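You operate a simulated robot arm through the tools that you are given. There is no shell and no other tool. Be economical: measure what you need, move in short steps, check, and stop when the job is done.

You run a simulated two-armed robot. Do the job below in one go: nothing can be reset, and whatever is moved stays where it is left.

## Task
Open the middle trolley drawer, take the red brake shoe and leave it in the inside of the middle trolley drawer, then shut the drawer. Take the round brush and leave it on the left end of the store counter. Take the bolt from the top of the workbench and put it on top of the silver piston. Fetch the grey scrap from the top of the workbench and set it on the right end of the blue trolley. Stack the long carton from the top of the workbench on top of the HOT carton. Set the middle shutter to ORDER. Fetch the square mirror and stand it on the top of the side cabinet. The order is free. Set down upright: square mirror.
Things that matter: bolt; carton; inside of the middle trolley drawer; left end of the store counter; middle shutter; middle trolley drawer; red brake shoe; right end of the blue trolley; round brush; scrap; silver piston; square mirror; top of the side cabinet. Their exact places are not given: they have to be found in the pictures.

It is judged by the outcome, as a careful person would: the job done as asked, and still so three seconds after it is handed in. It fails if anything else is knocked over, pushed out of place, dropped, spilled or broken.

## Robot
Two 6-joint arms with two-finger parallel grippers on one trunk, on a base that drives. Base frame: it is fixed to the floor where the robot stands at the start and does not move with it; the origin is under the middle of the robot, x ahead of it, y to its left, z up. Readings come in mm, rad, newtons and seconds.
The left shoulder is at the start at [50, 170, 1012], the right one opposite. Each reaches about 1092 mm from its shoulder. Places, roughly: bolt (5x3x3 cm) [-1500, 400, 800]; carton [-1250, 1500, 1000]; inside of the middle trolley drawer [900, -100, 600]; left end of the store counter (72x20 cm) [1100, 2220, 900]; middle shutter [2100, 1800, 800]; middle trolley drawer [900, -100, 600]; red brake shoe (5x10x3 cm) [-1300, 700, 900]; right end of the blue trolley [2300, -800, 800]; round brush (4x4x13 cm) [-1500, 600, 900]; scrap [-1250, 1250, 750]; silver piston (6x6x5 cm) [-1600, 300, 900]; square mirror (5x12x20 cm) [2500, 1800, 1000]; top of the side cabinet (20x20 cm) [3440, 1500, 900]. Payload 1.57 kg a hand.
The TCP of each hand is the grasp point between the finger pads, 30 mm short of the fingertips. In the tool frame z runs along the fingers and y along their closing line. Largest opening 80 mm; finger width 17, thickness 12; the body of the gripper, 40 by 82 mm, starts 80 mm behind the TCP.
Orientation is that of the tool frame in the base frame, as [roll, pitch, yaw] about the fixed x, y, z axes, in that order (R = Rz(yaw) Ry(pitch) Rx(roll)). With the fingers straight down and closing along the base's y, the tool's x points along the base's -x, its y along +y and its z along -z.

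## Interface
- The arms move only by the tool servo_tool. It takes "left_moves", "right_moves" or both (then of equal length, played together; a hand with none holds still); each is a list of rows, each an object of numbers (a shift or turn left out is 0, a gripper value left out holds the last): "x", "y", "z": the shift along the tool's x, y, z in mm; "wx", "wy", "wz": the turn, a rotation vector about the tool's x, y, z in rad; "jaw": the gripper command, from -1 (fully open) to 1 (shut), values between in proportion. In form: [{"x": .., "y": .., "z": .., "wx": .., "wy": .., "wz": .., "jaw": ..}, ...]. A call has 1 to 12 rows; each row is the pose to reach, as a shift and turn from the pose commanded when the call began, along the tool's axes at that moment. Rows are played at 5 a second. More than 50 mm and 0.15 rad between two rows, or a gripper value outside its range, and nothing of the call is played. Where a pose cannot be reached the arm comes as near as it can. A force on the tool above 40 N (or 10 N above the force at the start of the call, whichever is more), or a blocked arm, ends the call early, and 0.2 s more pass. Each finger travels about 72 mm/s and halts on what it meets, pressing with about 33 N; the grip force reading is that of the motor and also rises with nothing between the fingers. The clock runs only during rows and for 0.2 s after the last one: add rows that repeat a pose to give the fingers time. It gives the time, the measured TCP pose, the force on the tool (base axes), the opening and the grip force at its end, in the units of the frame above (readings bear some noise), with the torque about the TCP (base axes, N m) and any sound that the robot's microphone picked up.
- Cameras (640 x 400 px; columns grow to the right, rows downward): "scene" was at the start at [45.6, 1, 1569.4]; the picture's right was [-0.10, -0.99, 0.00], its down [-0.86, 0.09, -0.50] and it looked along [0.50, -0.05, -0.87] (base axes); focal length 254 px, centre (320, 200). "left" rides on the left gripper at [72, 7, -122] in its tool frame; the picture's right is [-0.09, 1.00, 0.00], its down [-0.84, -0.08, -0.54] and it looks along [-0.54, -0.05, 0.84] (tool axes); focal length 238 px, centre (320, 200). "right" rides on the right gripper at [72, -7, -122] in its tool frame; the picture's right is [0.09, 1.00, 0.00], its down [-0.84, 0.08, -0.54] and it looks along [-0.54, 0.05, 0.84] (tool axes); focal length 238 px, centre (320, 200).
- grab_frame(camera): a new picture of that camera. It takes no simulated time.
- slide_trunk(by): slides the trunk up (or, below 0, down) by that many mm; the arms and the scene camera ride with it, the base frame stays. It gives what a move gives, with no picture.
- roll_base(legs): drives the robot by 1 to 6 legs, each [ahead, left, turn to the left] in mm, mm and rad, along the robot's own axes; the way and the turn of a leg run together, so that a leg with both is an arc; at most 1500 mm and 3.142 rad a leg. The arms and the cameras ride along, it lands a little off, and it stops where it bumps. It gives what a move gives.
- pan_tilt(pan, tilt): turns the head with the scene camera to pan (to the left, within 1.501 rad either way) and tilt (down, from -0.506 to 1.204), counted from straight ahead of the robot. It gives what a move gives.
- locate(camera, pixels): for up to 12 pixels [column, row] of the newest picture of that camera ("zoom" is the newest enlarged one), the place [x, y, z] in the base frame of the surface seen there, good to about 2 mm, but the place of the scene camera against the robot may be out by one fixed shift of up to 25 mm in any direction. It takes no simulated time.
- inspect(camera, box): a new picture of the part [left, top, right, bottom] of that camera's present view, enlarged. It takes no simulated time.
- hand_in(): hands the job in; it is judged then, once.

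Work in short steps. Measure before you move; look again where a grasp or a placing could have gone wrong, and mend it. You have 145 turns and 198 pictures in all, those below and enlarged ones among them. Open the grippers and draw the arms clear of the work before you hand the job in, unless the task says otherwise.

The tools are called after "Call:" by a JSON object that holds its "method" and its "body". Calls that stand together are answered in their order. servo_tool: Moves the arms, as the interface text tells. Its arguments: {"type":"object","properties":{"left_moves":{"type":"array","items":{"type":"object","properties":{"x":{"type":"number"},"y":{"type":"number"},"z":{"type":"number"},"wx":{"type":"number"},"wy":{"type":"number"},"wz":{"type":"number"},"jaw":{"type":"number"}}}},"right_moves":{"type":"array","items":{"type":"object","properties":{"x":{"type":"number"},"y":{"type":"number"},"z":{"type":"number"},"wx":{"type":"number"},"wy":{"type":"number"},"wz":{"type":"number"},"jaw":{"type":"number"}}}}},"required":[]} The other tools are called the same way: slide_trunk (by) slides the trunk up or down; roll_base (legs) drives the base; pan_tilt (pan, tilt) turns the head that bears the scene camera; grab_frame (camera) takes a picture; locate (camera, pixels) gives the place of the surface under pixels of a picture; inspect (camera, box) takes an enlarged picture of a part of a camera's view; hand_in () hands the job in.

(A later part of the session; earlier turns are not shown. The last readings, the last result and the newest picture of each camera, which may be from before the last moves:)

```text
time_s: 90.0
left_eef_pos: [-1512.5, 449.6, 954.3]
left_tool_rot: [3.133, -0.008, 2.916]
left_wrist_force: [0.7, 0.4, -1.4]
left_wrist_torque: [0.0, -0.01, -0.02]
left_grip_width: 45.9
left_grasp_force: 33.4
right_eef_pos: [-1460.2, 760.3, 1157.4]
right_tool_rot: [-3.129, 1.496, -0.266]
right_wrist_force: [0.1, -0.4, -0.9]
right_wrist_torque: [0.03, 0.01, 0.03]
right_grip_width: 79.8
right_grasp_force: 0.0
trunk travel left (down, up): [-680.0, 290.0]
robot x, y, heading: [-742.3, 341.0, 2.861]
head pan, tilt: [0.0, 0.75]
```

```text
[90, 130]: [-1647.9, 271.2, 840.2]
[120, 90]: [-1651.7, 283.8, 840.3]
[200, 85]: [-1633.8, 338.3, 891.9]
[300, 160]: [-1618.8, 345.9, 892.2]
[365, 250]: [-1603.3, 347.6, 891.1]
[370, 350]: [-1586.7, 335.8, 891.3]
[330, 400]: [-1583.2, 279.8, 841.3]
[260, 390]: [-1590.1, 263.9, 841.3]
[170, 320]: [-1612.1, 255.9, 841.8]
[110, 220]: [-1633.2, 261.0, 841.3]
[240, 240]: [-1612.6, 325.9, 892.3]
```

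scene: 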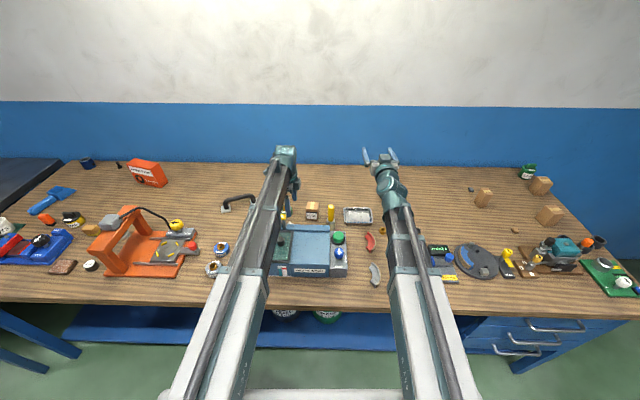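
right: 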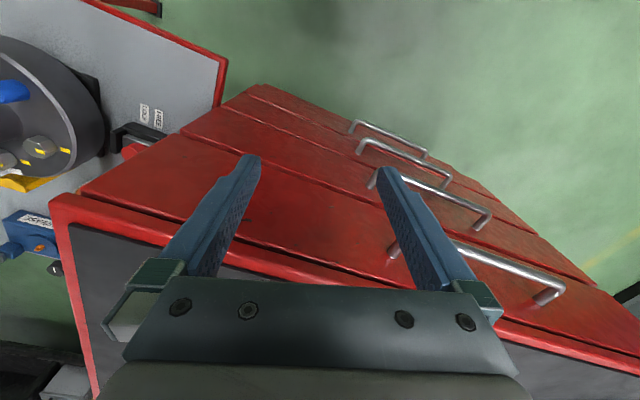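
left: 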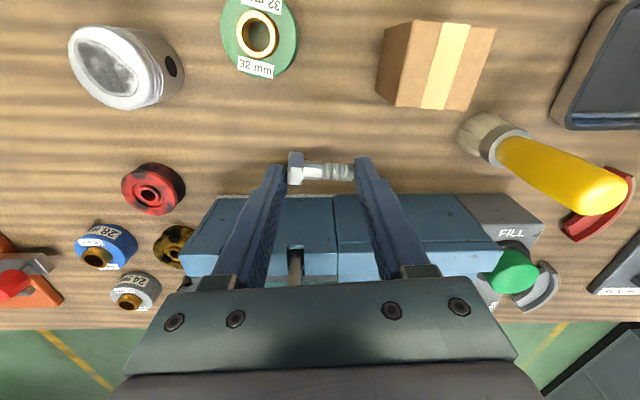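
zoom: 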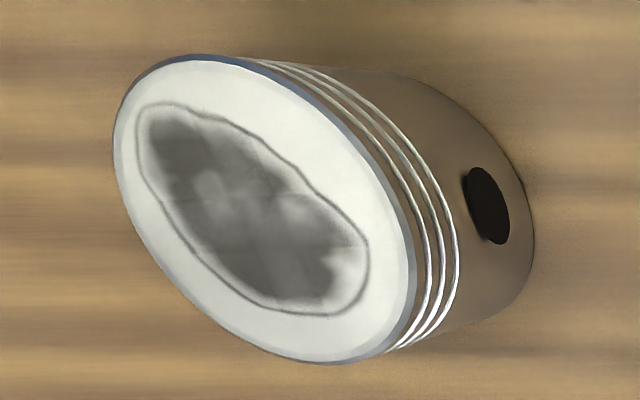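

Piston top centre ≈(-1612,329), z 892. I move the bolt over it (bottom stays ~30 mm above), easing the yaw a little.

Call:
{"method": "servo_tool", "body": {"left_moves": [{"x": 18, "y": -35, "wz": -0.05}, {"x": 35, "y": -70, "wz": -0.1}, {"x": 53, "y": -105, "wz": -0.15}, {"x": 70, "y": -140, "wz": -0.18}, {"x": 70, "y": -140, "wz": -0.18}]}}

Call:
{"method": "grab_frame", "body": {"camera": "left"}}

```text
time_s: 91.2
left_eef_pos: [-1612.4, 327.3, 955.0]
left_tool_rot: [3.134, -0.006, 3.105]
left_wrist_force: [-0.4, 0.1, -0.7]
left_wrist_torque: [0.0, 0.0, -0.02]
left_grip_width: 45.6
left_grasp_force: 32.9
right_eef_pos: [-1459.4, 760.6, 1158.4]
right_tool_rot: [-3.128, 1.498, -0.268]
right_wrist_force: [0.2, 0.4, -0.1]
right_wrist_torque: [-0.02, 0.0, 0.03]
right_grip_width: 80.2
right_grasp_force: 0.0
trunk travel left (down, up): [-680.0, 290.0]
robot x, y, heading: [-746.3, 350.3, 2.864]
head pan, tilt: [0.0, 0.75]
```

```text
141 pictures are left
```

left: 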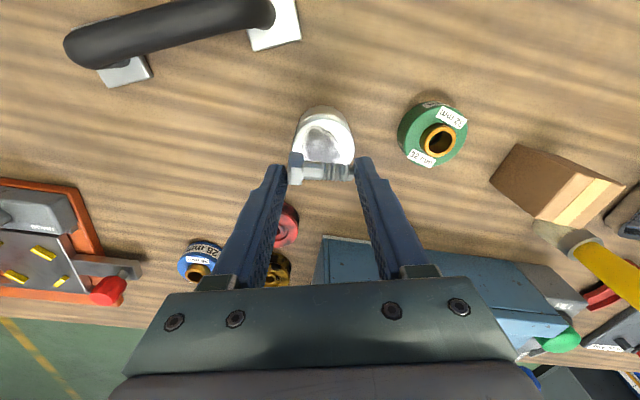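

Aligned laterally. Check the piston rim positions once before lowering.

Call:
{"method": "locate", "body": {"camera": "left", "pixels": [[325, 112], [297, 140], [351, 145], [302, 122], [345, 125], [322, 150]]}}

Call:
{"method": "slide_trunk", "body": {"by": -27}}

Call:
{"method": "grab_frame", "body": {"camera": "left"}}

```text
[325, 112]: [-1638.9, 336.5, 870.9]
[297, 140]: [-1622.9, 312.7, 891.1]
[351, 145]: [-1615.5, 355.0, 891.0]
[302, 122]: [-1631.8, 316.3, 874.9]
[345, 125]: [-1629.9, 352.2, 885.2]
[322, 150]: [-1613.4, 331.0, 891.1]
```

```text
time_s: 91.9
left_eef_pos: [-1613.1, 329.4, 927.1]
left_tool_rot: [3.134, -0.006, 3.105]
left_wrist_force: [-0.3, -0.6, -0.4]
left_wrist_torque: [-0.01, -0.01, -0.02]
left_grip_width: 45.8
left_grasp_force: 32.9
right_eef_pos: [-1459.4, 760.8, 1131.8]
right_tool_rot: [-3.128, 1.498, -0.266]
right_wrist_force: [-0.8, 0.0, 0.2]
right_wrist_torque: [-0.01, 0.0, 0.0]
right_grip_width: 79.8
right_grasp_force: 0.1
trunk travel left (down, up): [-653.0, 317.0]
robot x, y, heading: [-742.3, 345.4, 2.862]
head pan, tilt: [0.0, 0.75]
```

```text
140 pictures are left
```

left: 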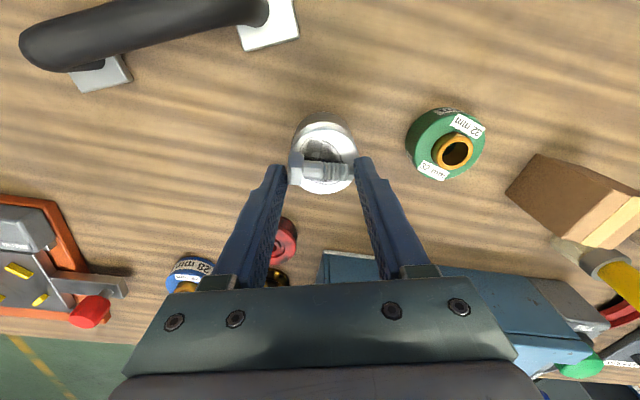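

Centre about (-1608,333); nudge 4 mm, lower 2 mm, open.

Call:
{"method": "servo_tool", "body": {"left_moves": [{"x": -4, "y": 3}, {"x": -4, "y": 3}]}}

Call:
{"method": "slide_trunk", "body": {"by": -2}}

Call:
{"method": "servo_tool", "body": {"left_moves": [{"jaw": 0.2}, {"jaw": -0.2}, {"jaw": -0.6}, {"jaw": -0.6}]}}

Call:
{"method": "slide_trunk", "body": {"by": 100}}

Call:
{"method": "grab_frame", "body": {"camera": "left"}}

```text
time_s: 92.5
left_eef_pos: [-1609.3, 330.8, 927.0]
left_tool_rot: [3.135, -0.007, 3.105]
left_wrist_force: [0.5, -0.4, -0.7]
left_wrist_torque: [0.02, -0.01, 0.01]
left_grip_width: 45.8
left_grasp_force: 33.0
right_eef_pos: [-1458.9, 761.6, 1130.5]
right_tool_rot: [-3.129, 1.498, -0.266]
right_wrist_force: [0.6, -0.5, 0.0]
right_wrist_torque: [-0.03, 0.04, 0.0]
right_grip_width: 79.8
right_grasp_force: 0.0
trunk travel left (down, up): [-653.0, 317.0]
robot x, y, heading: [-744.3, 344.1, 2.866]
head pan, tilt: [0.0, 0.75]
```

```text
time_s: 93.0
left_eef_pos: [-1609.6, 332.3, 925.5]
left_tool_rot: [3.133, -0.007, 3.104]
left_wrist_force: [-0.4, 0.9, -0.1]
left_wrist_torque: [-0.02, 0.05, -0.02]
left_grip_width: 46.2
left_grasp_force: 33.1
right_eef_pos: [-1460.0, 759.7, 1129.5]
right_tool_rot: [-3.129, 1.498, -0.267]
right_wrist_force: [0.0, 0.1, -0.9]
right_wrist_torque: [-0.01, 0.02, 0.02]
right_grip_width: 80.0
right_grasp_force: 0.1
trunk travel left (down, up): [-651.0, 319.0]
robot x, y, heading: [-746.2, 347.1, 2.858]
head pan, tilt: [0.0, 0.75]
```

```text
time_s: 94.0
left_eef_pos: [-1608.0, 331.6, 925.9]
left_tool_rot: [3.133, -0.005, 3.105]
left_wrist_force: [-0.6, -0.1, 0.6]
left_wrist_torque: [-0.02, 0.0, -0.02]
left_grip_width: 64.0
left_grasp_force: 0.1
right_eef_pos: [-1459.2, 761.1, 1129.6]
right_tool_rot: [-3.128, 1.498, -0.266]
right_wrist_force: [0.3, -0.1, 0.0]
right_wrist_torque: [-0.03, -0.02, 0.01]
right_grip_width: 80.1
right_grasp_force: 0.1
trunk travel left (down, up): [-651.0, 319.0]
robot x, y, heading: [-744.3, 345.3, 2.863]
head pan, tilt: [0.0, 0.75]
```

```text
time_s: 95.3
left_eef_pos: [-1610.6, 331.1, 1024.2]
left_tool_rot: [3.134, -0.005, 3.103]
left_wrist_force: [-0.3, 0.3, 0.4]
left_wrist_torque: [-0.05, 0.02, 0.01]
left_grip_width: 63.8
left_grasp_force: 0.1
right_eef_pos: [-1460.8, 761.2, 1228.6]
right_tool_rot: [-3.13, 1.497, -0.268]
right_wrist_force: [0.8, -0.3, 0.6]
right_wrist_torque: [0.04, -0.02, -0.02]
right_grip_width: 80.0
right_grasp_force: 0.0
trunk travel left (down, up): [-751.0, 219.0]
robot x, y, heading: [-748.9, 347.2, 2.864]
head pan, tilt: [0.0, 0.75]
```

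```text
139 pictures are left
```

left: 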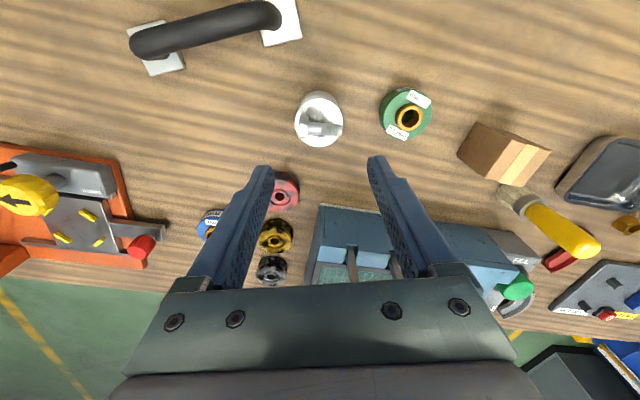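

The bolt rests on the piston. I raise the trunk and turn the left wrist back to neutral.

Call:
{"method": "slide_trunk", "body": {"by": 100}}

Call:
{"method": "servo_tool", "body": {"left_moves": [{"x": -30, "wz": -0.15}, {"x": -60, "wz": -0.3}, {"x": -90, "wz": -0.45}, {"x": -120, "wz": -0.6}, {"x": -150, "wz": -0.75}, {"x": -180, "wz": -0.9}, {"x": -200, "wz": -1.05}, {"x": -200, "wz": -1.2}, {"x": -200, "wz": -1.35}, {"x": -200, "wz": -1.5}]}}

Call:
{"method": "servo_tool", "body": {"left_moves": [{"wz": -0.15}, {"wz": -0.3}, {"wz": -0.45}, {"wz": -0.6}, {"wz": -0.75}, {"wz": -0.9}, {"wz": -1.05}, {"wz": -1.2}, {"wz": -1.35}, {"wz": -1.41}]}}

Call:
{"method": "pan_tilt", "body": {"pan": -0.6, "tilt": 0.75}}

Call:
{"method": "grab_frame", "body": {"camera": "scene"}}

```text
time_s: 96.7
left_eef_pos: [-1608.0, 330.4, 1124.9]
left_tool_rot: [3.135, -0.005, 3.105]
left_wrist_force: [-0.5, -0.5, -0.2]
left_wrist_torque: [0.0, 0.01, -0.02]
left_grip_width: 64.0
left_grasp_force: 0.0
right_eef_pos: [-1460.0, 759.9, 1329.6]
right_tool_rot: [-3.129, 1.496, -0.267]
right_wrist_force: [0.4, 0.1, -0.4]
right_wrist_torque: [-0.03, 0.01, -0.03]
right_grip_width: 80.0
right_grasp_force: 0.0
trunk travel left (down, up): [-851.0, 119.0]
robot x, y, heading: [-746.0, 344.5, 2.862]
head pan, tilt: [0.0, 0.75]
```

```text
time_s: 98.9
left_eef_pos: [-1409.0, 322.9, 1126.2]
left_tool_rot: [3.137, 0.006, -1.676]
left_wrist_force: [0.0, -0.2, -0.2]
left_wrist_torque: [0.01, -0.01, 0.01]
left_grip_width: 64.0
left_grasp_force: 0.1
right_eef_pos: [-1460.5, 759.9, 1329.8]
right_tool_rot: [-3.129, 1.497, -0.268]
right_wrist_force: [0.3, -0.3, 0.3]
right_wrist_torque: [0.01, 0.0, -0.01]
right_grip_width: 80.2
right_grasp_force: 0.2
trunk travel left (down, up): [-851.0, 119.0]
robot x, y, heading: [-745.9, 347.7, 2.867]
head pan, tilt: [0.0, 0.75]
```

```text
time_s: 101.1
left_eef_pos: [-1410.0, 324.4, 1125.3]
left_tool_rot: [-3.136, 0.008, -0.265]
left_wrist_force: [-0.5, -0.2, -0.3]
left_wrist_torque: [0.01, -0.03, -0.01]
left_grip_width: 64.2
left_grasp_force: 0.0
right_eef_pos: [-1458.2, 760.8, 1329.9]
right_tool_rot: [-3.13, 1.499, -0.266]
right_wrist_force: [0.0, -0.1, 0.1]
right_wrist_torque: [-0.02, 0.0, 0.03]
right_grip_width: 80.2
right_grasp_force: 0.0
trunk travel left (down, up): [-851.0, 119.0]
robot x, y, heading: [-741.9, 344.2, 2.858]
head pan, tilt: [0.0, 0.75]
```

```text
time_s: 102.1
left_eef_pos: [-1407.9, 324.5, 1126.2]
left_tool_rot: [-3.136, 0.008, -0.268]
left_wrist_force: [-0.3, 0.4, 0.4]
left_wrist_torque: [-0.04, -0.01, 0.0]
left_grip_width: 63.8
left_grasp_force: 0.1
right_eef_pos: [-1459.2, 760.8, 1328.7]
right_tool_rot: [-3.129, 1.497, -0.268]
right_wrist_force: [-1.2, 0.5, 0.1]
right_wrist_torque: [0.03, 0.0, 0.0]
right_grip_width: 80.1
right_grasp_force: 0.1
trunk travel left (down, up): [-851.0, 119.0]
robot x, y, heading: [-742.7, 345.5, 2.86]
head pan, tilt: [-0.6, 0.75]
```

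```text
138 pictures are left
```

scene: 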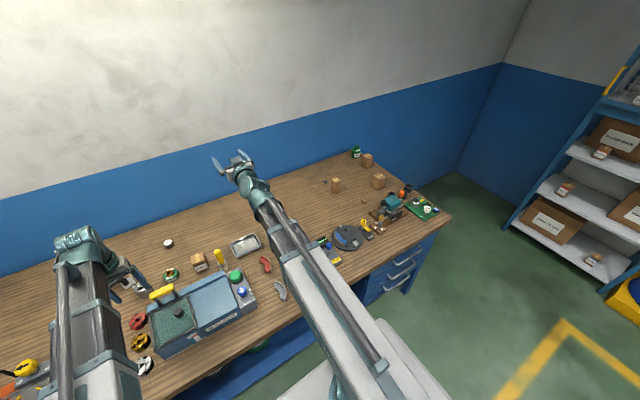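

I drive right along the bench towards the cartons.

Call:
{"method": "roll_base", "body": {"legs": [[0, -750, 0]]}}

Call:
{"method": "pan_tilt", "body": {"pan": -0.3, "tilt": 0.85}}

Call:
{"method": "grab_frame", "body": {"camera": "scene"}}

Call:
{"method": "grab_frame", "body": {"camera": "left"}}

```text
time_s: 106.2
left_eef_pos: [-1201.1, 1050.2, 1125.4]
left_tool_rot: [-3.137, 0.007, -0.266]
left_wrist_force: [0.1, -0.1, 0.2]
left_wrist_torque: [0.01, 0.0, 0.01]
left_grip_width: 63.9
left_grasp_force: 0.0
right_eef_pos: [-1252.3, 1486.5, 1329.0]
right_tool_rot: [-3.134, 1.497, -0.27]
right_wrist_force: [-0.8, -0.5, -0.8]
right_wrist_torque: [0.07, 0.0, 0.03]
right_grip_width: 79.9
right_grasp_force: 0.1
trunk travel left (down, up): [-851.0, 119.0]
robot x, y, heading: [-539.2, 1073.2, 2.864]
head pan, tilt: [-0.6, 0.75]
```

```text
time_s: 107.0
left_eef_pos: [-1202.8, 1049.5, 1126.1]
left_tool_rot: [-3.137, 0.007, -0.266]
left_wrist_force: [0.6, -0.7, 0.3]
left_wrist_torque: [0.03, 0.0, 0.0]
left_grip_width: 64.3
left_grasp_force: 0.1
right_eef_pos: [-1251.7, 1486.3, 1329.5]
right_tool_rot: [-3.13, 1.495, -0.267]
right_wrist_force: [-0.1, -0.3, 0.2]
right_wrist_torque: [0.01, -0.01, 0.0]
right_grip_width: 80.2
right_grasp_force: 0.0
trunk travel left (down, up): [-851.0, 119.0]
robot x, y, heading: [-538.3, 1075.2, 2.862]
head pan, tilt: [-0.3, 0.85]
```

```text
137 pictures are left
```

scene: 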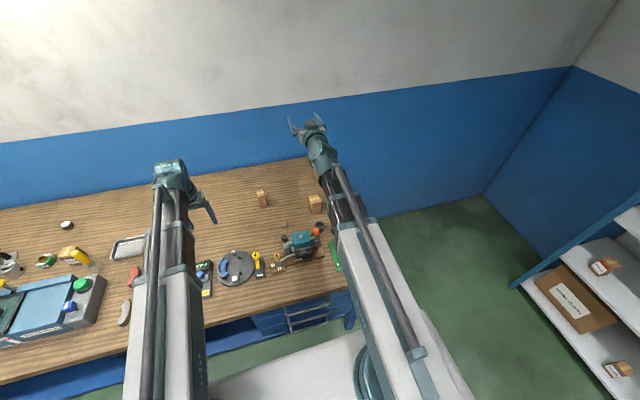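

```text
136 pictures are left
```

left: 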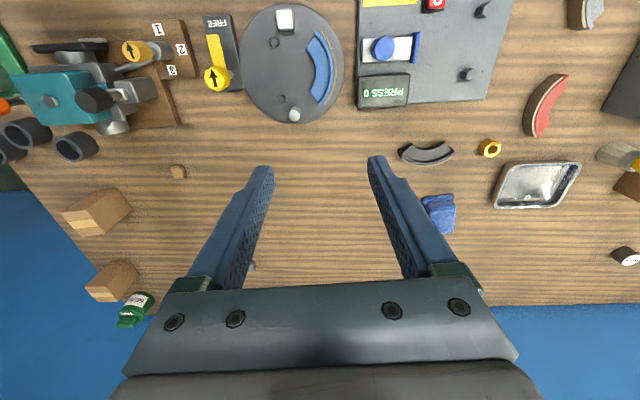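

I swing the right gripper back down so its camera views the cartons.

Call:
{"method": "servo_tool", "body": {"right_moves": [{"x": 32, "z": -2, "wy": 0.15}, {"x": 64, "z": -10, "wy": 0.3}, {"x": 94, "z": -21, "wy": 0.45}, {"x": 121, "z": -38, "wy": 0.6}, {"x": 147, "z": -58, "wy": 0.75}, {"x": 168, "z": -81, "wy": 0.9}, {"x": 186, "z": -108, "wy": 1.05}, {"x": 200, "z": -137, "wy": 1.2}, {"x": 210, "z": -168, "wy": 1.35}, {"x": 214, "z": -200, "wy": 1.497}]}}

Call:
{"method": "grab_frame", "body": {"camera": "right"}}

```text
time_s: 109.2
left_eef_pos: [-1202.1, 1050.4, 1124.8]
left_tool_rot: [-3.136, 0.007, -0.266]
left_wrist_force: [-0.4, -0.6, 0.1]
left_wrist_torque: [-0.02, -0.01, -0.04]
left_grip_width: 64.0
left_grasp_force: 0.1
right_eef_pos: [-1046.2, 1426.8, 1125.8]
right_tool_rot: [-3.141, -0.003, -0.278]
right_wrist_force: [0.2, -1.0, 0.5]
right_wrist_torque: [0.0, 0.01, 0.02]
right_grip_width: 80.0
right_grasp_force: 0.1
right hand out of reach, approached as far as the arm can: row 1, 2, 3, 4, 5, 6, 7, 8, 10
trunk travel left (down, up): [-851.0, 119.0]
robot x, y, heading: [-533.9, 1070.4, 2.861]
head pan, tilt: [-0.3, 0.85]
```

```text
135 pictures are left
```

right: 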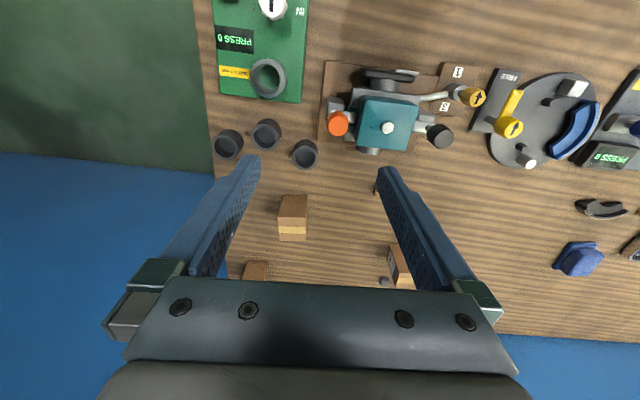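

Carton 1's side (400,265) has a label. I enlarge.

Call:
{"method": "inspect", "body": {"camera": "right", "box": [220, 150, 460, 290]}}

Call:
{"method": "inspect", "body": {"camera": "left", "box": [40, 140, 280, 300]}}

Call:
{"method": "inspect", "body": {"camera": "scene", "box": [200, 140, 360, 280]}}

```text
2.67 times, centred on (340, 220) of right
```

zoom: 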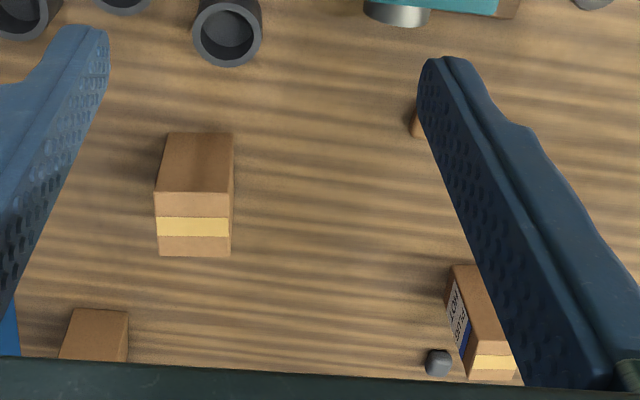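

```text
2.50 times, centred on (160, 220) of left
```

zoom: 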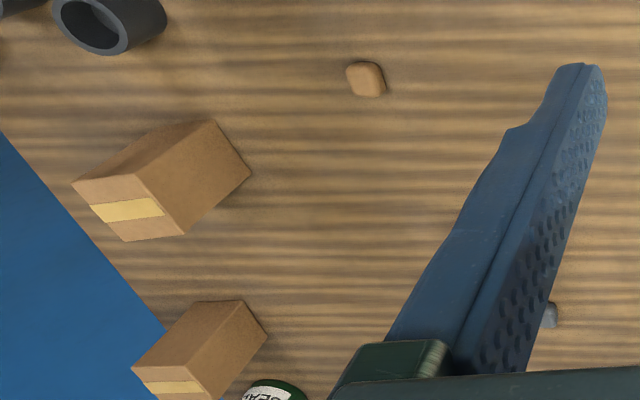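

```text
2.86 times, centred on (280, 210) of scene
```

zoom: 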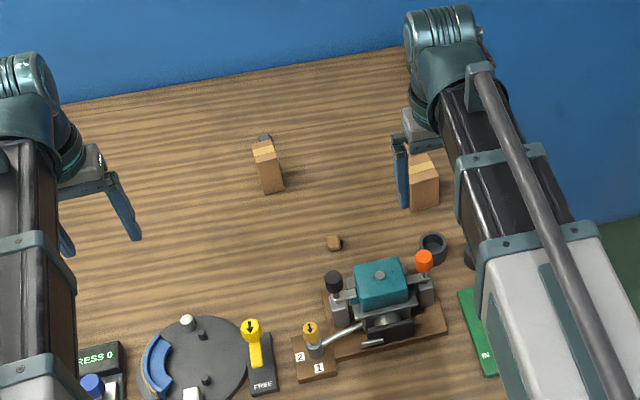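

Carton 1 bears a label on its right side, perhaps "HOT". I shift the right hand forward for a better look and measure cartons.

Call:
{"method": "servo_tool", "body": {"right_moves": [{"x": -40, "y": -20}, {"x": -80, "y": -40}, {"x": -120, "y": -60}, {"x": -120, "y": -60}]}}

Call:
{"method": "grab_frame", "body": {"camera": "right"}}

Call:
{"method": "inspect", "body": {"camera": "right", "box": [200, 100, 440, 280]}}

```text
time_s: 110.2
left_eef_pos: [-1200.6, 1050.7, 1125.2]
left_tool_rot: [-3.138, 0.007, -0.266]
left_wrist_force: [-0.5, 0.0, 0.5]
left_wrist_torque: [0.02, 0.0, 0.01]
left_grip_width: 63.8
left_grasp_force: 0.3
right_eef_pos: [-1142.0, 1517.6, 1124.8]
right_tool_rot: [-3.139, -0.001, -0.278]
right_wrist_force: [-0.6, -0.1, -0.2]
right_wrist_torque: [0.02, 0.02, -0.03]
right_grip_width: 79.8
right_grasp_force: 0.2
trunk travel left (down, up): [-851.0, 119.0]
robot x, y, heading: [-538.6, 1072.9, 2.866]
head pan, tilt: [-0.3, 0.85]
```

```text
131 pictures are left
```

right: 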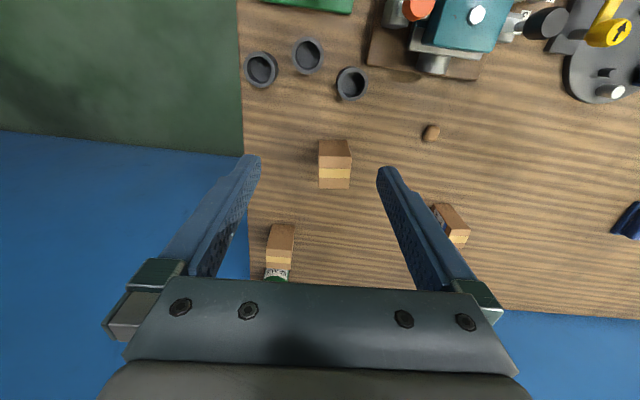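

```text
2.22 times, centred on (320, 190) of right
```

zoom: 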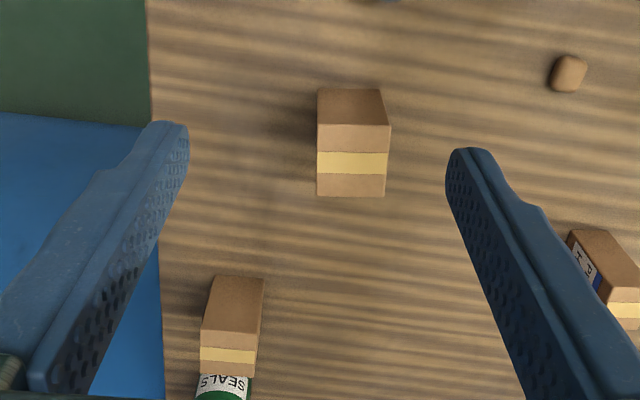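

I rotate the right wrist a quarter turn to view the cartons' right sides.

Call:
{"method": "servo_tool", "body": {"right_moves": [{"wz": -0.15}, {"wz": -0.3}, {"wz": -0.45}, {"wz": -0.6}, {"wz": -0.75}, {"wz": -0.9}, {"wz": -1.05, "x": -30}, {"wz": -1.2, "x": -60}, {"wz": -1.35, "x": -90}, {"wz": -1.5, "x": -120}, {"wz": -1.57, "x": -150}]}}

Call:
{"method": "grab_frame", "body": {"camera": "right"}}

```text
time_s: 112.6
left_eef_pos: [-1202.8, 1049.9, 1125.2]
left_tool_rot: [-3.137, 0.006, -0.267]
left_wrist_force: [0.2, 0.6, 0.1]
left_wrist_torque: [0.0, -0.02, -0.02]
left_grip_width: 64.0
left_grasp_force: 0.0
right_eef_pos: [-1293.1, 1558.8, 1125.3]
right_tool_rot: [-3.141, -0.001, 1.294]
right_wrist_force: [-0.3, 0.8, 0.4]
right_wrist_torque: [-0.04, 0.01, -0.01]
right_grip_width: 80.0
right_grasp_force: 0.0
trunk travel left (down, up): [-851.0, 119.0]
robot x, y, heading: [-538.1, 1072.1, 2.866]
head pan, tilt: [-0.3, 0.85]
```

```text
129 pictures are left
```

right: 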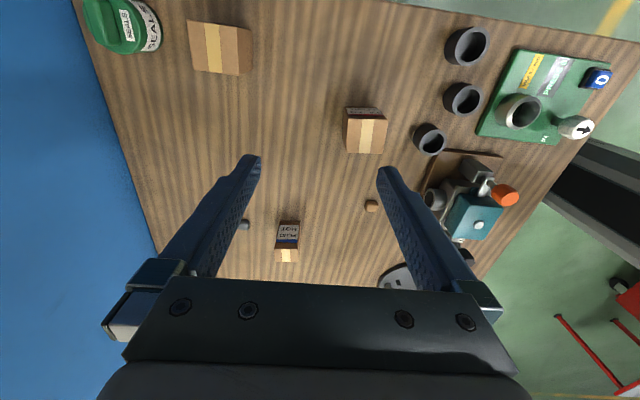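

Call:
{"method": "inspect", "body": {"camera": "right", "box": [235, 80, 425, 270]}}

Call:
{"method": "locate", "body": {"camera": "right", "pixels": [[348, 118], [386, 120], [381, 152], [346, 151], [192, 25], [250, 32], [240, 75], [192, 70], [276, 248], [299, 250], [298, 262], [243, 224]]}}

```text
2.11 times, centred on (330, 175) of right
```

zoom: 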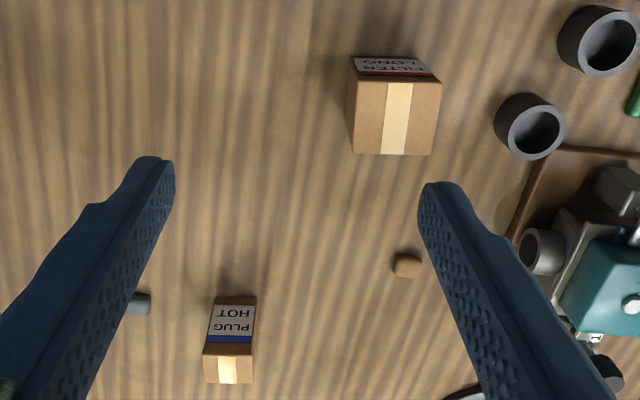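

```text
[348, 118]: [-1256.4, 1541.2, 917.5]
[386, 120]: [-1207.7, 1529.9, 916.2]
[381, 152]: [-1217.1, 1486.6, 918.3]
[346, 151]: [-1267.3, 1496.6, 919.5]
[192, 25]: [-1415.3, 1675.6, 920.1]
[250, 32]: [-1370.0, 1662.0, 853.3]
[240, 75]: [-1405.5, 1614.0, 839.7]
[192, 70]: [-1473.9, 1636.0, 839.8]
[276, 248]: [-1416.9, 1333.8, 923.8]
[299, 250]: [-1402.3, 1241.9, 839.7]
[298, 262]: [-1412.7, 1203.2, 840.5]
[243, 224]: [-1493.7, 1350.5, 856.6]
```

"FILTER LONG" is the carton at (-1237,1513) and "PLUG HOT" the one at (-1415,1330). I check the two scraps' colours.

Call:
{"method": "inspect", "body": {"camera": "right", "box": [235, 195, 295, 240]}}

Call:
{"method": "inspect", "body": {"camera": "right", "box": [345, 185, 405, 230]}}

Call:
{"method": "locate", "body": {"camera": "right", "pixels": [[371, 205], [240, 225], [247, 226]]}}

```text
8.89 times, centred on (265, 218) of right
```

zoom: 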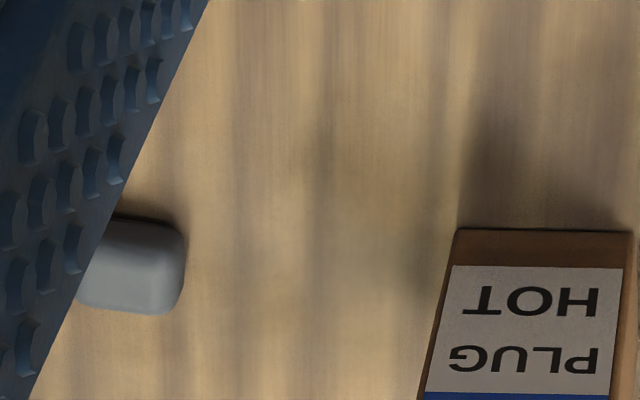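

```text
8.89 times, centred on (375, 208) of right
```

zoom: 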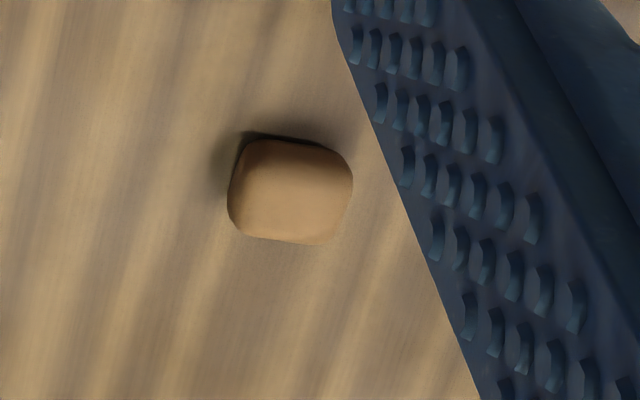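

```text
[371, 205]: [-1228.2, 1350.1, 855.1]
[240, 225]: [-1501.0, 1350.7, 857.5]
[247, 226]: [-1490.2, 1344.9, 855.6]
```

Grey scrap is at ≈(-1496,1348). Before lowering to grasp the LONG carton with the right hand, I check that the left hand's underside is clear.

Call:
{"method": "grab_frame", "body": {"camera": "left"}}

Call:
{"method": "locate", "body": {"camera": "left", "pixels": [[400, 152], [450, 152], [342, 90], [290, 120], [320, 150], [440, 215], [290, 250], [180, 172]]}}

```text
125 pictures are left
```

left: 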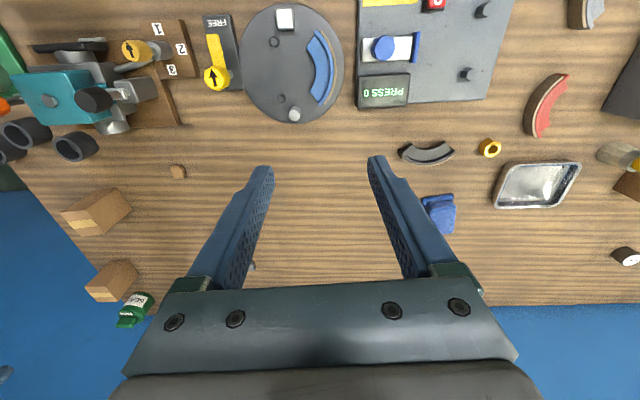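

```text
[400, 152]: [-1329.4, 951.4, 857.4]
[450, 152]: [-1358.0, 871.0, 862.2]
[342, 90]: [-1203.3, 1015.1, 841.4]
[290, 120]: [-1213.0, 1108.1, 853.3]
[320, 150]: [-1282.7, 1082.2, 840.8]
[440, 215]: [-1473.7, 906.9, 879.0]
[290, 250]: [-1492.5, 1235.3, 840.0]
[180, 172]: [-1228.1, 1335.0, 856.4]
```

The turntable is close below the left fingers, so I swing the left hand up to horizontal and put the right hand above the LONG carton.

Call:
{"method": "servo_tool", "body": {"left_moves": [{"x": -32, "z": -2, "wy": -0.15}, {"x": -64, "z": -10, "wy": -0.3}, {"x": -94, "z": -21, "wy": -0.45}, {"x": -121, "z": -38, "wy": -0.6}, {"x": -147, "z": -58, "wy": -0.75}, {"x": -168, "z": -81, "wy": -0.9}, {"x": -186, "z": -108, "wy": -1.05}, {"x": -200, "z": -137, "wy": -1.2}, {"x": -210, "z": -168, "wy": -1.35}, {"x": -214, "z": -200, "wy": -1.5}], "right_moves": [{"x": -14, "y": 33, "wz": -0.02}, {"x": -29, "y": 66, "wz": -0.05}, {"x": -29, "y": 66, "wz": -0.05}, {"x": -29, "y": 66, "wz": -0.05}, {"x": -29, "y": 66, "wz": -0.05}, {"x": -29, "y": 66, "wz": -0.05}, {"x": -29, "y": 66, "wz": -0.05}, {"x": -29, "y": 66, "wz": -0.05}, {"x": -29, "y": 66, "wz": -0.05}, {"x": -29, "y": 66, "wz": -0.05}]}}

Call:
{"method": "slide_trunk", "body": {"by": -100}}

Call:
{"method": "grab_frame", "body": {"camera": "right"}}

```text
time_s: 114.8
left_eef_pos: [-1407.9, 1104.1, 1331.4]
left_tool_rot: [-3.063, 1.508, -0.187]
left_wrist_force: [-0.2, 0.1, 0.7]
left_wrist_torque: [-0.01, -0.01, 0.01]
left_grip_width: 64.1
left_grasp_force: 0.0
left hand out of reach, approached as far as the arm can: row 6, 7, 8, 9, 10
right_eef_pos: [-1233.4, 1510.7, 1125.3]
right_tool_rot: [-3.141, -0.001, 1.343]
right_wrist_force: [0.5, 0.5, -0.8]
right_wrist_torque: [-0.01, 0.01, -0.02]
right_grip_width: 80.0
right_grasp_force: 0.0
trunk travel left (down, up): [-851.0, 119.0]
robot x, y, heading: [-535.8, 1075.4, 2.86]
head pan, tilt: [-0.3, 0.85]
```

```text
time_s: 116.1
left_eef_pos: [-1407.5, 1104.0, 1230.6]
left_tool_rot: [-3.067, 1.503, -0.192]
left_wrist_force: [-0.1, 0.3, -0.2]
left_wrist_torque: [0.01, 0.02, 0.01]
left_grip_width: 64.0
left_grasp_force: 0.1
right_eef_pos: [-1233.4, 1510.9, 1026.1]
right_tool_rot: [3.141, 0.0, 1.342]
right_wrist_force: [-0.1, 0.5, -0.3]
right_wrist_torque: [-0.01, -0.01, -0.01]
right_grip_width: 80.3
right_grasp_force: 0.0
trunk travel left (down, up): [-751.0, 219.0]
robot x, y, heading: [-537.1, 1070.3, 2.87]
head pan, tilt: [-0.3, 0.85]
```

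```text
124 pictures are left
```

right: 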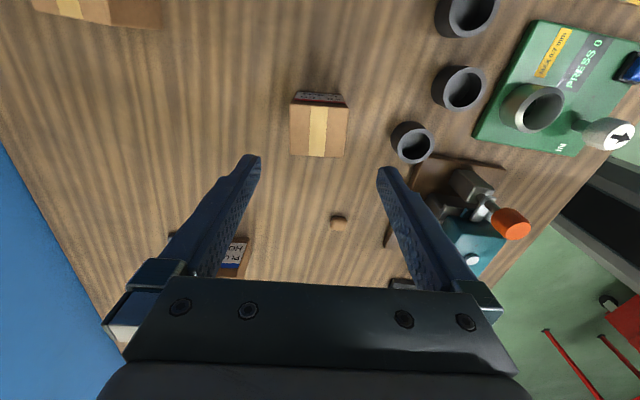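

Check the clearance to the black ring at (412,140), plus carton corners.

Call:
{"method": "locate", "body": {"camera": "right", "pixels": [[292, 104], [347, 108], [343, 156], [290, 153], [393, 135], [398, 150], [320, 130]]}}

```text
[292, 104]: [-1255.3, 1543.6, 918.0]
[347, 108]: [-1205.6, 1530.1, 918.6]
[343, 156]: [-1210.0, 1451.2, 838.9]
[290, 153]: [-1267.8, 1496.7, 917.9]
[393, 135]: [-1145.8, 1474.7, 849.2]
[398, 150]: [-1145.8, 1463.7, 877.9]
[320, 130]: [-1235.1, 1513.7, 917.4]
```

Clear. Adjust 3 mm, lower 131 mm and grip.

Call:
{"method": "servo_tool", "body": {"right_moves": [{"x": 2, "y": -3}, {"x": 2, "y": -3}]}}

Call:
{"method": "slide_trunk", "body": {"by": -131}}

Call:
{"method": "servo_tool", "body": {"right_moves": [{"jaw": 0.5}, {"jaw": 1}, {"jaw": 1}, {"jaw": 1}]}}

Call:
{"method": "slide_trunk", "body": {"by": 120}}

Call:
{"method": "grab_frame", "body": {"camera": "right"}}

```text
time_s: 116.7
left_eef_pos: [-1407.5, 1104.6, 1230.7]
left_tool_rot: [-3.067, 1.502, -0.192]
left_wrist_force: [0.2, 0.3, 0.5]
left_wrist_torque: [-0.01, 0.0, 0.02]
left_grip_width: 64.2
left_grasp_force: 0.1
right_eef_pos: [-1235.5, 1514.6, 1024.4]
right_tool_rot: [-3.14, -0.003, 1.342]
right_wrist_force: [0.1, 0.4, 0.1]
right_wrist_torque: [0.0, 0.01, 0.0]
right_grip_width: 79.8
right_grasp_force: 0.0
trunk travel left (down, up): [-751.0, 219.0]
robot x, y, heading: [-536.1, 1071.7, 2.864]
head pan, tilt: [-0.3, 0.85]
```

```text
time_s: 118.3
left_eef_pos: [-1408.0, 1103.3, 1100.2]
left_tool_rot: [-3.068, 1.503, -0.192]
left_wrist_force: [-0.4, 0.0, 0.3]
left_wrist_torque: [0.0, 0.02, -0.02]
left_grip_width: 64.0
left_grasp_force: 0.0
right_eef_pos: [-1235.8, 1514.2, 894.7]
right_tool_rot: [3.141, -0.004, 1.341]
right_wrist_force: [0.1, 0.2, 0.1]
right_wrist_torque: [0.0, 0.0, 0.02]
right_grip_width: 80.1
right_grasp_force: 0.1
trunk travel left (down, up): [-620.0, 350.0]
robot x, y, heading: [-538.4, 1071.0, 2.869]
head pan, tilt: [-0.3, 0.85]
```

```text
time_s: 119.3
left_eef_pos: [-1407.8, 1104.7, 1099.4]
left_tool_rot: [-3.067, 1.503, -0.191]
left_wrist_force: [0.0, 0.3, -0.9]
left_wrist_torque: [0.01, 0.01, 0.0]
left_grip_width: 64.0
left_grasp_force: 0.0
right_eef_pos: [-1236.2, 1513.4, 895.1]
right_tool_rot: [3.14, -0.002, 1.342]
right_wrist_force: [1.0, -0.5, -0.2]
right_wrist_torque: [0.0, 0.02, 0.03]
right_grip_width: 55.8
right_grasp_force: 32.8
trunk travel left (down, up): [-620.0, 350.0]
robot x, y, heading: [-539.0, 1077.1, 2.867]
head pan, tilt: [-0.3, 0.85]
```

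```text
time_s: 120.8
left_eef_pos: [-1408.3, 1105.6, 1219.7]
left_tool_rot: [-3.067, 1.502, -0.193]
left_wrist_force: [0.5, -1.0, -0.4]
left_wrist_torque: [0.0, 0.04, 0.02]
left_grip_width: 63.9
left_grasp_force: 0.0
right_eef_pos: [-1235.6, 1514.5, 1014.2]
right_tool_rot: [3.141, -0.003, 1.342]
right_wrist_force: [0.4, -0.3, -1.8]
right_wrist_torque: [-0.04, 0.0, 0.01]
right_grip_width: 55.9
right_grasp_force: 33.6
trunk travel left (down, up): [-740.0, 230.0]
robot x, y, heading: [-539.6, 1076.4, 2.869]
head pan, tilt: [-0.3, 0.85]
```

```text
123 pictures are left
```

right: 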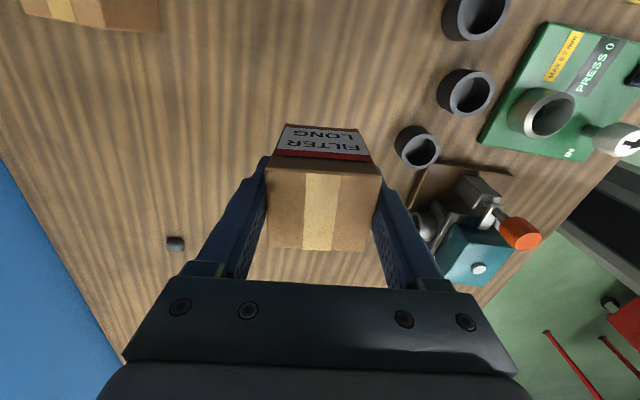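

Carton held, bottom ≈959. I measure the HOT carton's top with the scene camera, calibrating against the scrap and pebble whose places I know from the wrist camera.

Call:
{"method": "inspect", "body": {"camera": "scene", "box": [220, 140, 340, 240]}}

Call:
{"method": "locate", "body": {"camera": "right", "pixels": [[175, 240], [60, 5], [150, 20]]}}

```text
4.00 times, centred on (280, 190) of scene
```

zoom: 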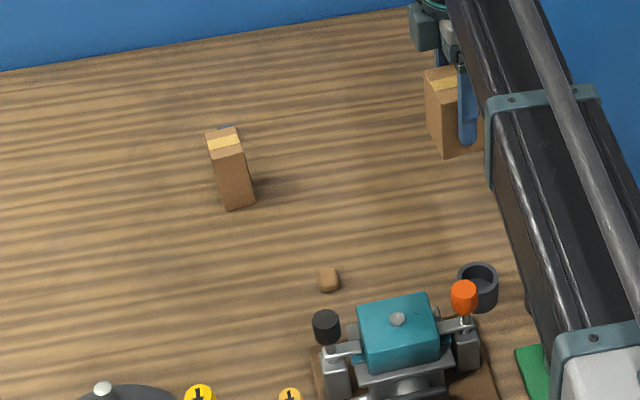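

```text
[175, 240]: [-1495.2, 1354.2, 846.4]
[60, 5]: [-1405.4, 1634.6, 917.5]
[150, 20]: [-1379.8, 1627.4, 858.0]
```

Call:
{"method": "locate", "body": {"camera": "zoom", "pixels": [[208, 133], [236, 128], [243, 152], [213, 158], [226, 143], [329, 275], [334, 284], [224, 127], [231, 185]]}}

Call:
{"method": "servo_tool", "body": {"right_moves": [{"y": -45}, {"y": -90}, {"y": -135}, {"y": -180}, {"y": -225}, {"y": -260}, {"y": -260}]}}

Call:
{"method": "grab_frame", "body": {"camera": "right"}}

```text
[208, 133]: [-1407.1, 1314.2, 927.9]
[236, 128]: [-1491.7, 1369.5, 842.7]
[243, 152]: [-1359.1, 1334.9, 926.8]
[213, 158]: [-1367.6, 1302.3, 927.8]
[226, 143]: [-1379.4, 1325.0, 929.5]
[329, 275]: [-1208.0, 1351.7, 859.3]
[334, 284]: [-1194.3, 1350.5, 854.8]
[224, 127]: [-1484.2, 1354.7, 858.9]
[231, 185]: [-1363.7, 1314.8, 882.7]
```

```text
time_s: 122.4
left_eef_pos: [-1407.9, 1104.8, 1219.2]
left_tool_rot: [-3.068, 1.502, -0.193]
left_wrist_force: [-0.4, 0.1, -0.3]
left_wrist_torque: [-0.02, 0.01, 0.02]
left_grip_width: 63.9
left_grasp_force: 0.1
right_eef_pos: [-1362.2, 1538.7, 1013.4]
right_tool_rot: [-3.138, -0.004, 1.343]
right_wrist_force: [0.2, 0.6, -1.3]
right_wrist_torque: [-0.01, -0.02, -0.05]
right_grip_width: 55.8
right_grasp_force: 33.3
right hand out of reach, approached as far as the arm can: row 2, 3, 4, 5, 6, 7
trunk travel left (down, up): [-740.0, 230.0]
robot x, y, heading: [-538.2, 1074.2, 2.862]
head pan, tilt: [-0.3, 0.85]
```

```text
121 pictures are left
```

right: 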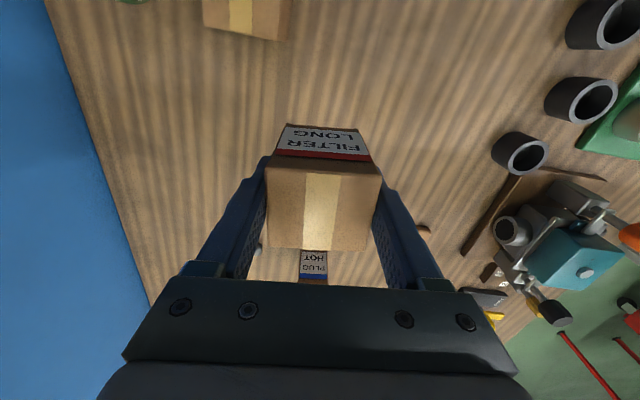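

Reach ends here; the base must come nearer. HOT's label face is visible at (313,265); I measure its edges.

Call:
{"method": "inspect", "body": {"camera": "right", "box": [280, 235, 350, 285]}}

Call:
{"method": "locate", "body": {"camera": "right", "pixels": [[302, 256], [325, 256], [301, 278], [327, 278], [314, 265], [314, 282], [258, 249]]}}

```text
8.00 times, centred on (315, 260) of right
```

zoom: 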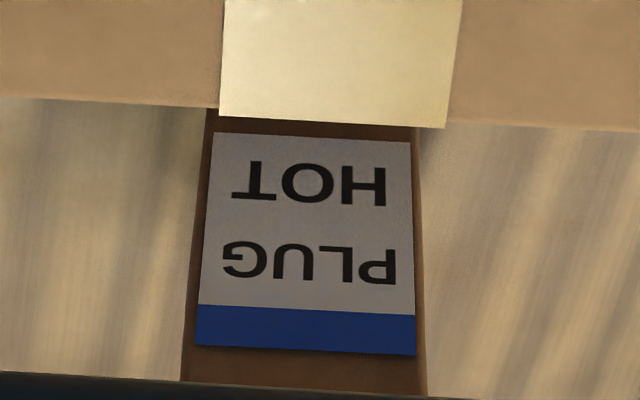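

```text
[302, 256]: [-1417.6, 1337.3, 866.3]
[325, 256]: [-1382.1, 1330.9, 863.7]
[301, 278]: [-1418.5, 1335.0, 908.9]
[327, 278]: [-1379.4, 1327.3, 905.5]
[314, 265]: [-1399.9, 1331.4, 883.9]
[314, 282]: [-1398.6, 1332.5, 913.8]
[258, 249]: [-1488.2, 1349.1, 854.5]
```

HOT top centre ≈(-1403,1316), z≈925. I move the carton over it (bottom ~34 mm above).

Call:
{"method": "servo_tool", "body": {"right_moves": [{"x": -40, "y": 10}, {"x": -80, "y": 10}, {"x": -120, "y": 10}, {"x": -160, "y": 10}, {"x": -195, "y": 10}, {"x": -226, "y": 10}, {"x": -226, "y": 10}]}}

Call:
{"method": "inspect", "body": {"camera": "scene", "box": [200, 130, 340, 230]}}

Call:
{"method": "grab_frame", "body": {"camera": "right"}}

```text
time_s: 124.0
left_eef_pos: [-1408.0, 1104.7, 1219.5]
left_tool_rot: [-3.067, 1.503, -0.193]
left_wrist_force: [0.7, -0.5, 0.2]
left_wrist_torque: [-0.02, 0.03, 0.0]
left_grip_width: 64.2
left_grasp_force: 0.1
right_eef_pos: [-1399.7, 1315.4, 1014.6]
right_tool_rot: [-3.141, -0.002, 1.341]
right_wrist_force: [0.2, 0.3, -2.0]
right_wrist_torque: [0.0, 0.0, 0.0]
right_grip_width: 55.7
right_grasp_force: 32.9
right hand out of reach, approached as far as the arm can: row 1, 2, 3, 4, 5, 6, 7
trunk travel left (down, up): [-740.0, 230.0]
robot x, y, heading: [-540.1, 1074.9, 2.868]
head pan, tilt: [-0.3, 0.85]
```

```text
4.00 times, centred on (270, 180) of scene
```

zoom: 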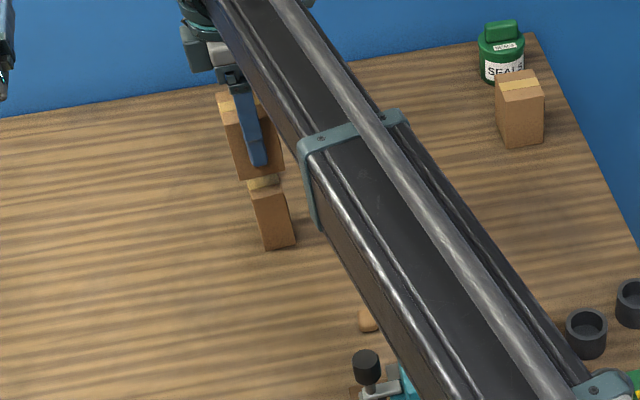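

```text
118 pictures are left
```

right: 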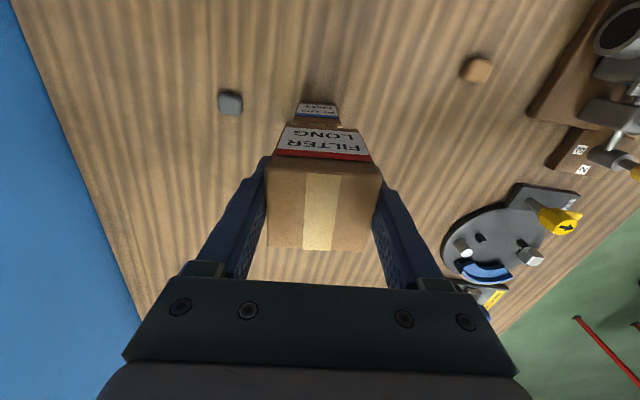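

Aligned. I lower until contact.

Call:
{"method": "slide_trunk", "body": {"by": -32}}

Call:
{"method": "slide_trunk", "body": {"by": -3}}

Call:
{"method": "inspect", "body": {"camera": "scene", "box": [230, 140, 290, 200]}}

```text
time_s: 124.8
left_eef_pos: [-1408.7, 1104.3, 1187.9]
left_tool_rot: [-3.066, 1.502, -0.192]
left_wrist_force: [0.0, 0.0, 0.2]
left_wrist_torque: [0.01, -0.01, 0.0]
left_grip_width: 63.7
left_grasp_force: 0.1
right_eef_pos: [-1399.3, 1314.3, 982.8]
right_tool_rot: [-3.14, -0.002, 1.342]
right_wrist_force: [-0.9, 0.5, -2.0]
right_wrist_torque: [0.0, 0.0, -0.03]
right_grip_width: 55.8
right_grasp_force: 33.1
trunk travel left (down, up): [-708.0, 262.0]
robot x, y, heading: [-539.8, 1074.4, 2.867]
head pan, tilt: [-0.3, 0.85]
```

```text
time_s: 125.3
left_eef_pos: [-1407.1, 1105.3, 1184.8]
left_tool_rot: [-3.065, 1.502, -0.194]
left_wrist_force: [0.3, 0.0, 0.0]
left_wrist_torque: [-0.01, 0.0, -0.01]
left_grip_width: 64.4
left_grasp_force: 0.0
right_eef_pos: [-1399.5, 1315.9, 979.6]
right_tool_rot: [3.14, -0.003, 1.342]
right_wrist_force: [1.1, 0.6, -1.0]
right_wrist_torque: [0.0, -0.01, 0.02]
right_grip_width: 55.8
right_grasp_force: 33.0
trunk travel left (down, up): [-705.0, 265.0]
robot x, y, heading: [-535.5, 1070.1, 2.867]
head pan, tilt: [-0.3, 0.85]
```

```text
6.67 times, centred on (260, 170) of scene
```

zoom: 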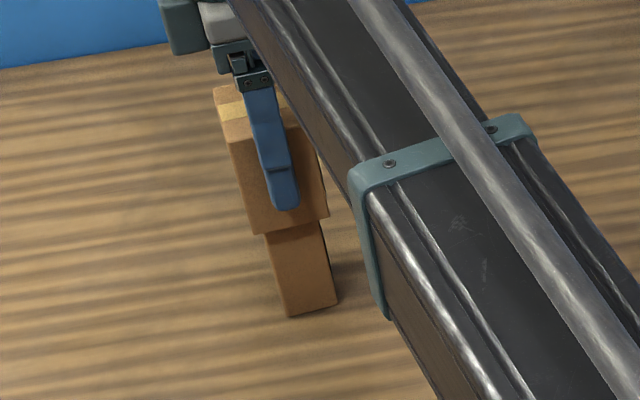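

Nearly in contact. One more millimetre, then release slowly and lift.

Call:
{"method": "slide_trunk", "body": {"by": -1}}

Call:
{"method": "servo_tool", "body": {"right_moves": [{"jaw": 0.3}, {"jaw": 0.1}, {"jaw": -0.3}, {"jaw": -1}, {"jaw": -1}]}}

Call:
{"method": "slide_trunk", "body": {"by": 110}}

Call:
{"method": "grab_frame", "body": {"camera": "right"}}

Call:
{"method": "inspect", "body": {"camera": "scene", "box": [220, 130, 300, 210]}}

```text
time_s: 125.8
left_eef_pos: [-1406.8, 1103.1, 1184.5]
left_tool_rot: [-3.069, 1.506, -0.194]
left_wrist_force: [1.0, 0.6, -0.3]
left_wrist_torque: [0.01, 0.02, -0.01]
left_grip_width: 64.1
left_grasp_force: 0.1
right_eef_pos: [-1398.6, 1315.4, 978.2]
right_tool_rot: [-3.138, 0.0, 1.342]
right_wrist_force: [-1.3, 0.1, 11.4]
right_wrist_torque: [-0.03, 0.14, -0.01]
right_grip_width: 55.7
right_grasp_force: 33.0
trunk travel left (down, up): [-704.0, 266.0]
robot x, y, heading: [-537.5, 1075.5, 2.863]
head pan, tilt: [-0.3, 0.85]
```

```text
time_s: 127.0
left_eef_pos: [-1408.0, 1104.0, 1183.0]
left_tool_rot: [-3.067, 1.504, -0.192]
left_wrist_force: [0.1, 0.5, -0.2]
left_wrist_torque: [0.01, 0.0, 0.04]
left_grip_width: 64.0
left_grasp_force: 0.0
right_eef_pos: [-1400.2, 1315.4, 978.9]
right_tool_rot: [3.142, 0.0, 1.343]
right_wrist_force: [0.5, 0.6, 0.5]
right_wrist_torque: [-0.02, 0.01, 0.0]
right_grip_width: 79.8
right_grasp_force: 0.0
trunk travel left (down, up): [-704.0, 266.0]
robot x, y, heading: [-535.0, 1071.5, 2.868]
head pan, tilt: [-0.3, 0.85]
```

```text
time_s: 128.4
left_eef_pos: [-1407.4, 1104.5, 1294.0]
left_tool_rot: [-3.066, 1.503, -0.193]
left_wrist_force: [0.1, -0.1, -0.7]
left_wrist_torque: [0.0, 0.01, -0.01]
left_grip_width: 63.8
left_grasp_force: 0.1
right_eef_pos: [-1400.0, 1313.4, 1088.0]
right_tool_rot: [-3.141, -0.001, 1.344]
right_wrist_force: [-0.3, -0.6, 0.8]
right_wrist_torque: [0.04, 0.01, 0.0]
right_grip_width: 80.1
right_grasp_force: 0.1
trunk travel left (down, up): [-814.0, 156.0]
robot x, y, heading: [-536.7, 1074.8, 2.862]
head pan, tilt: [-0.3, 0.85]
```

```text
116 pictures are left
```

right: 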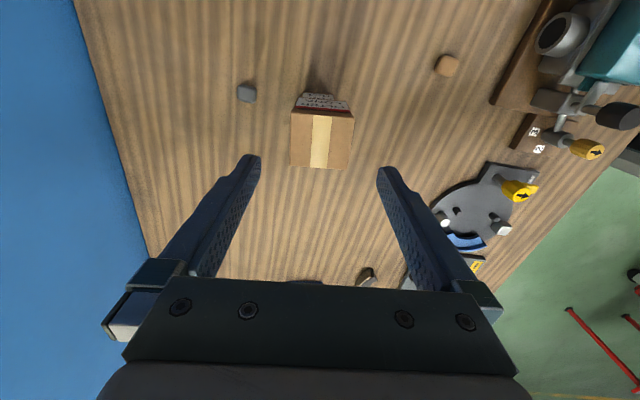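

```text
5.00 times, centred on (260, 170) of scene
```

zoom: 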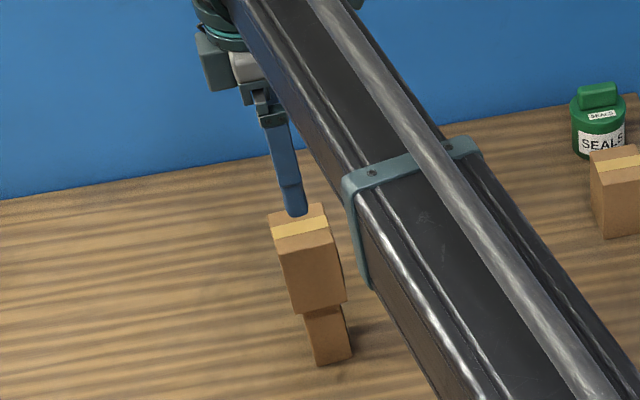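

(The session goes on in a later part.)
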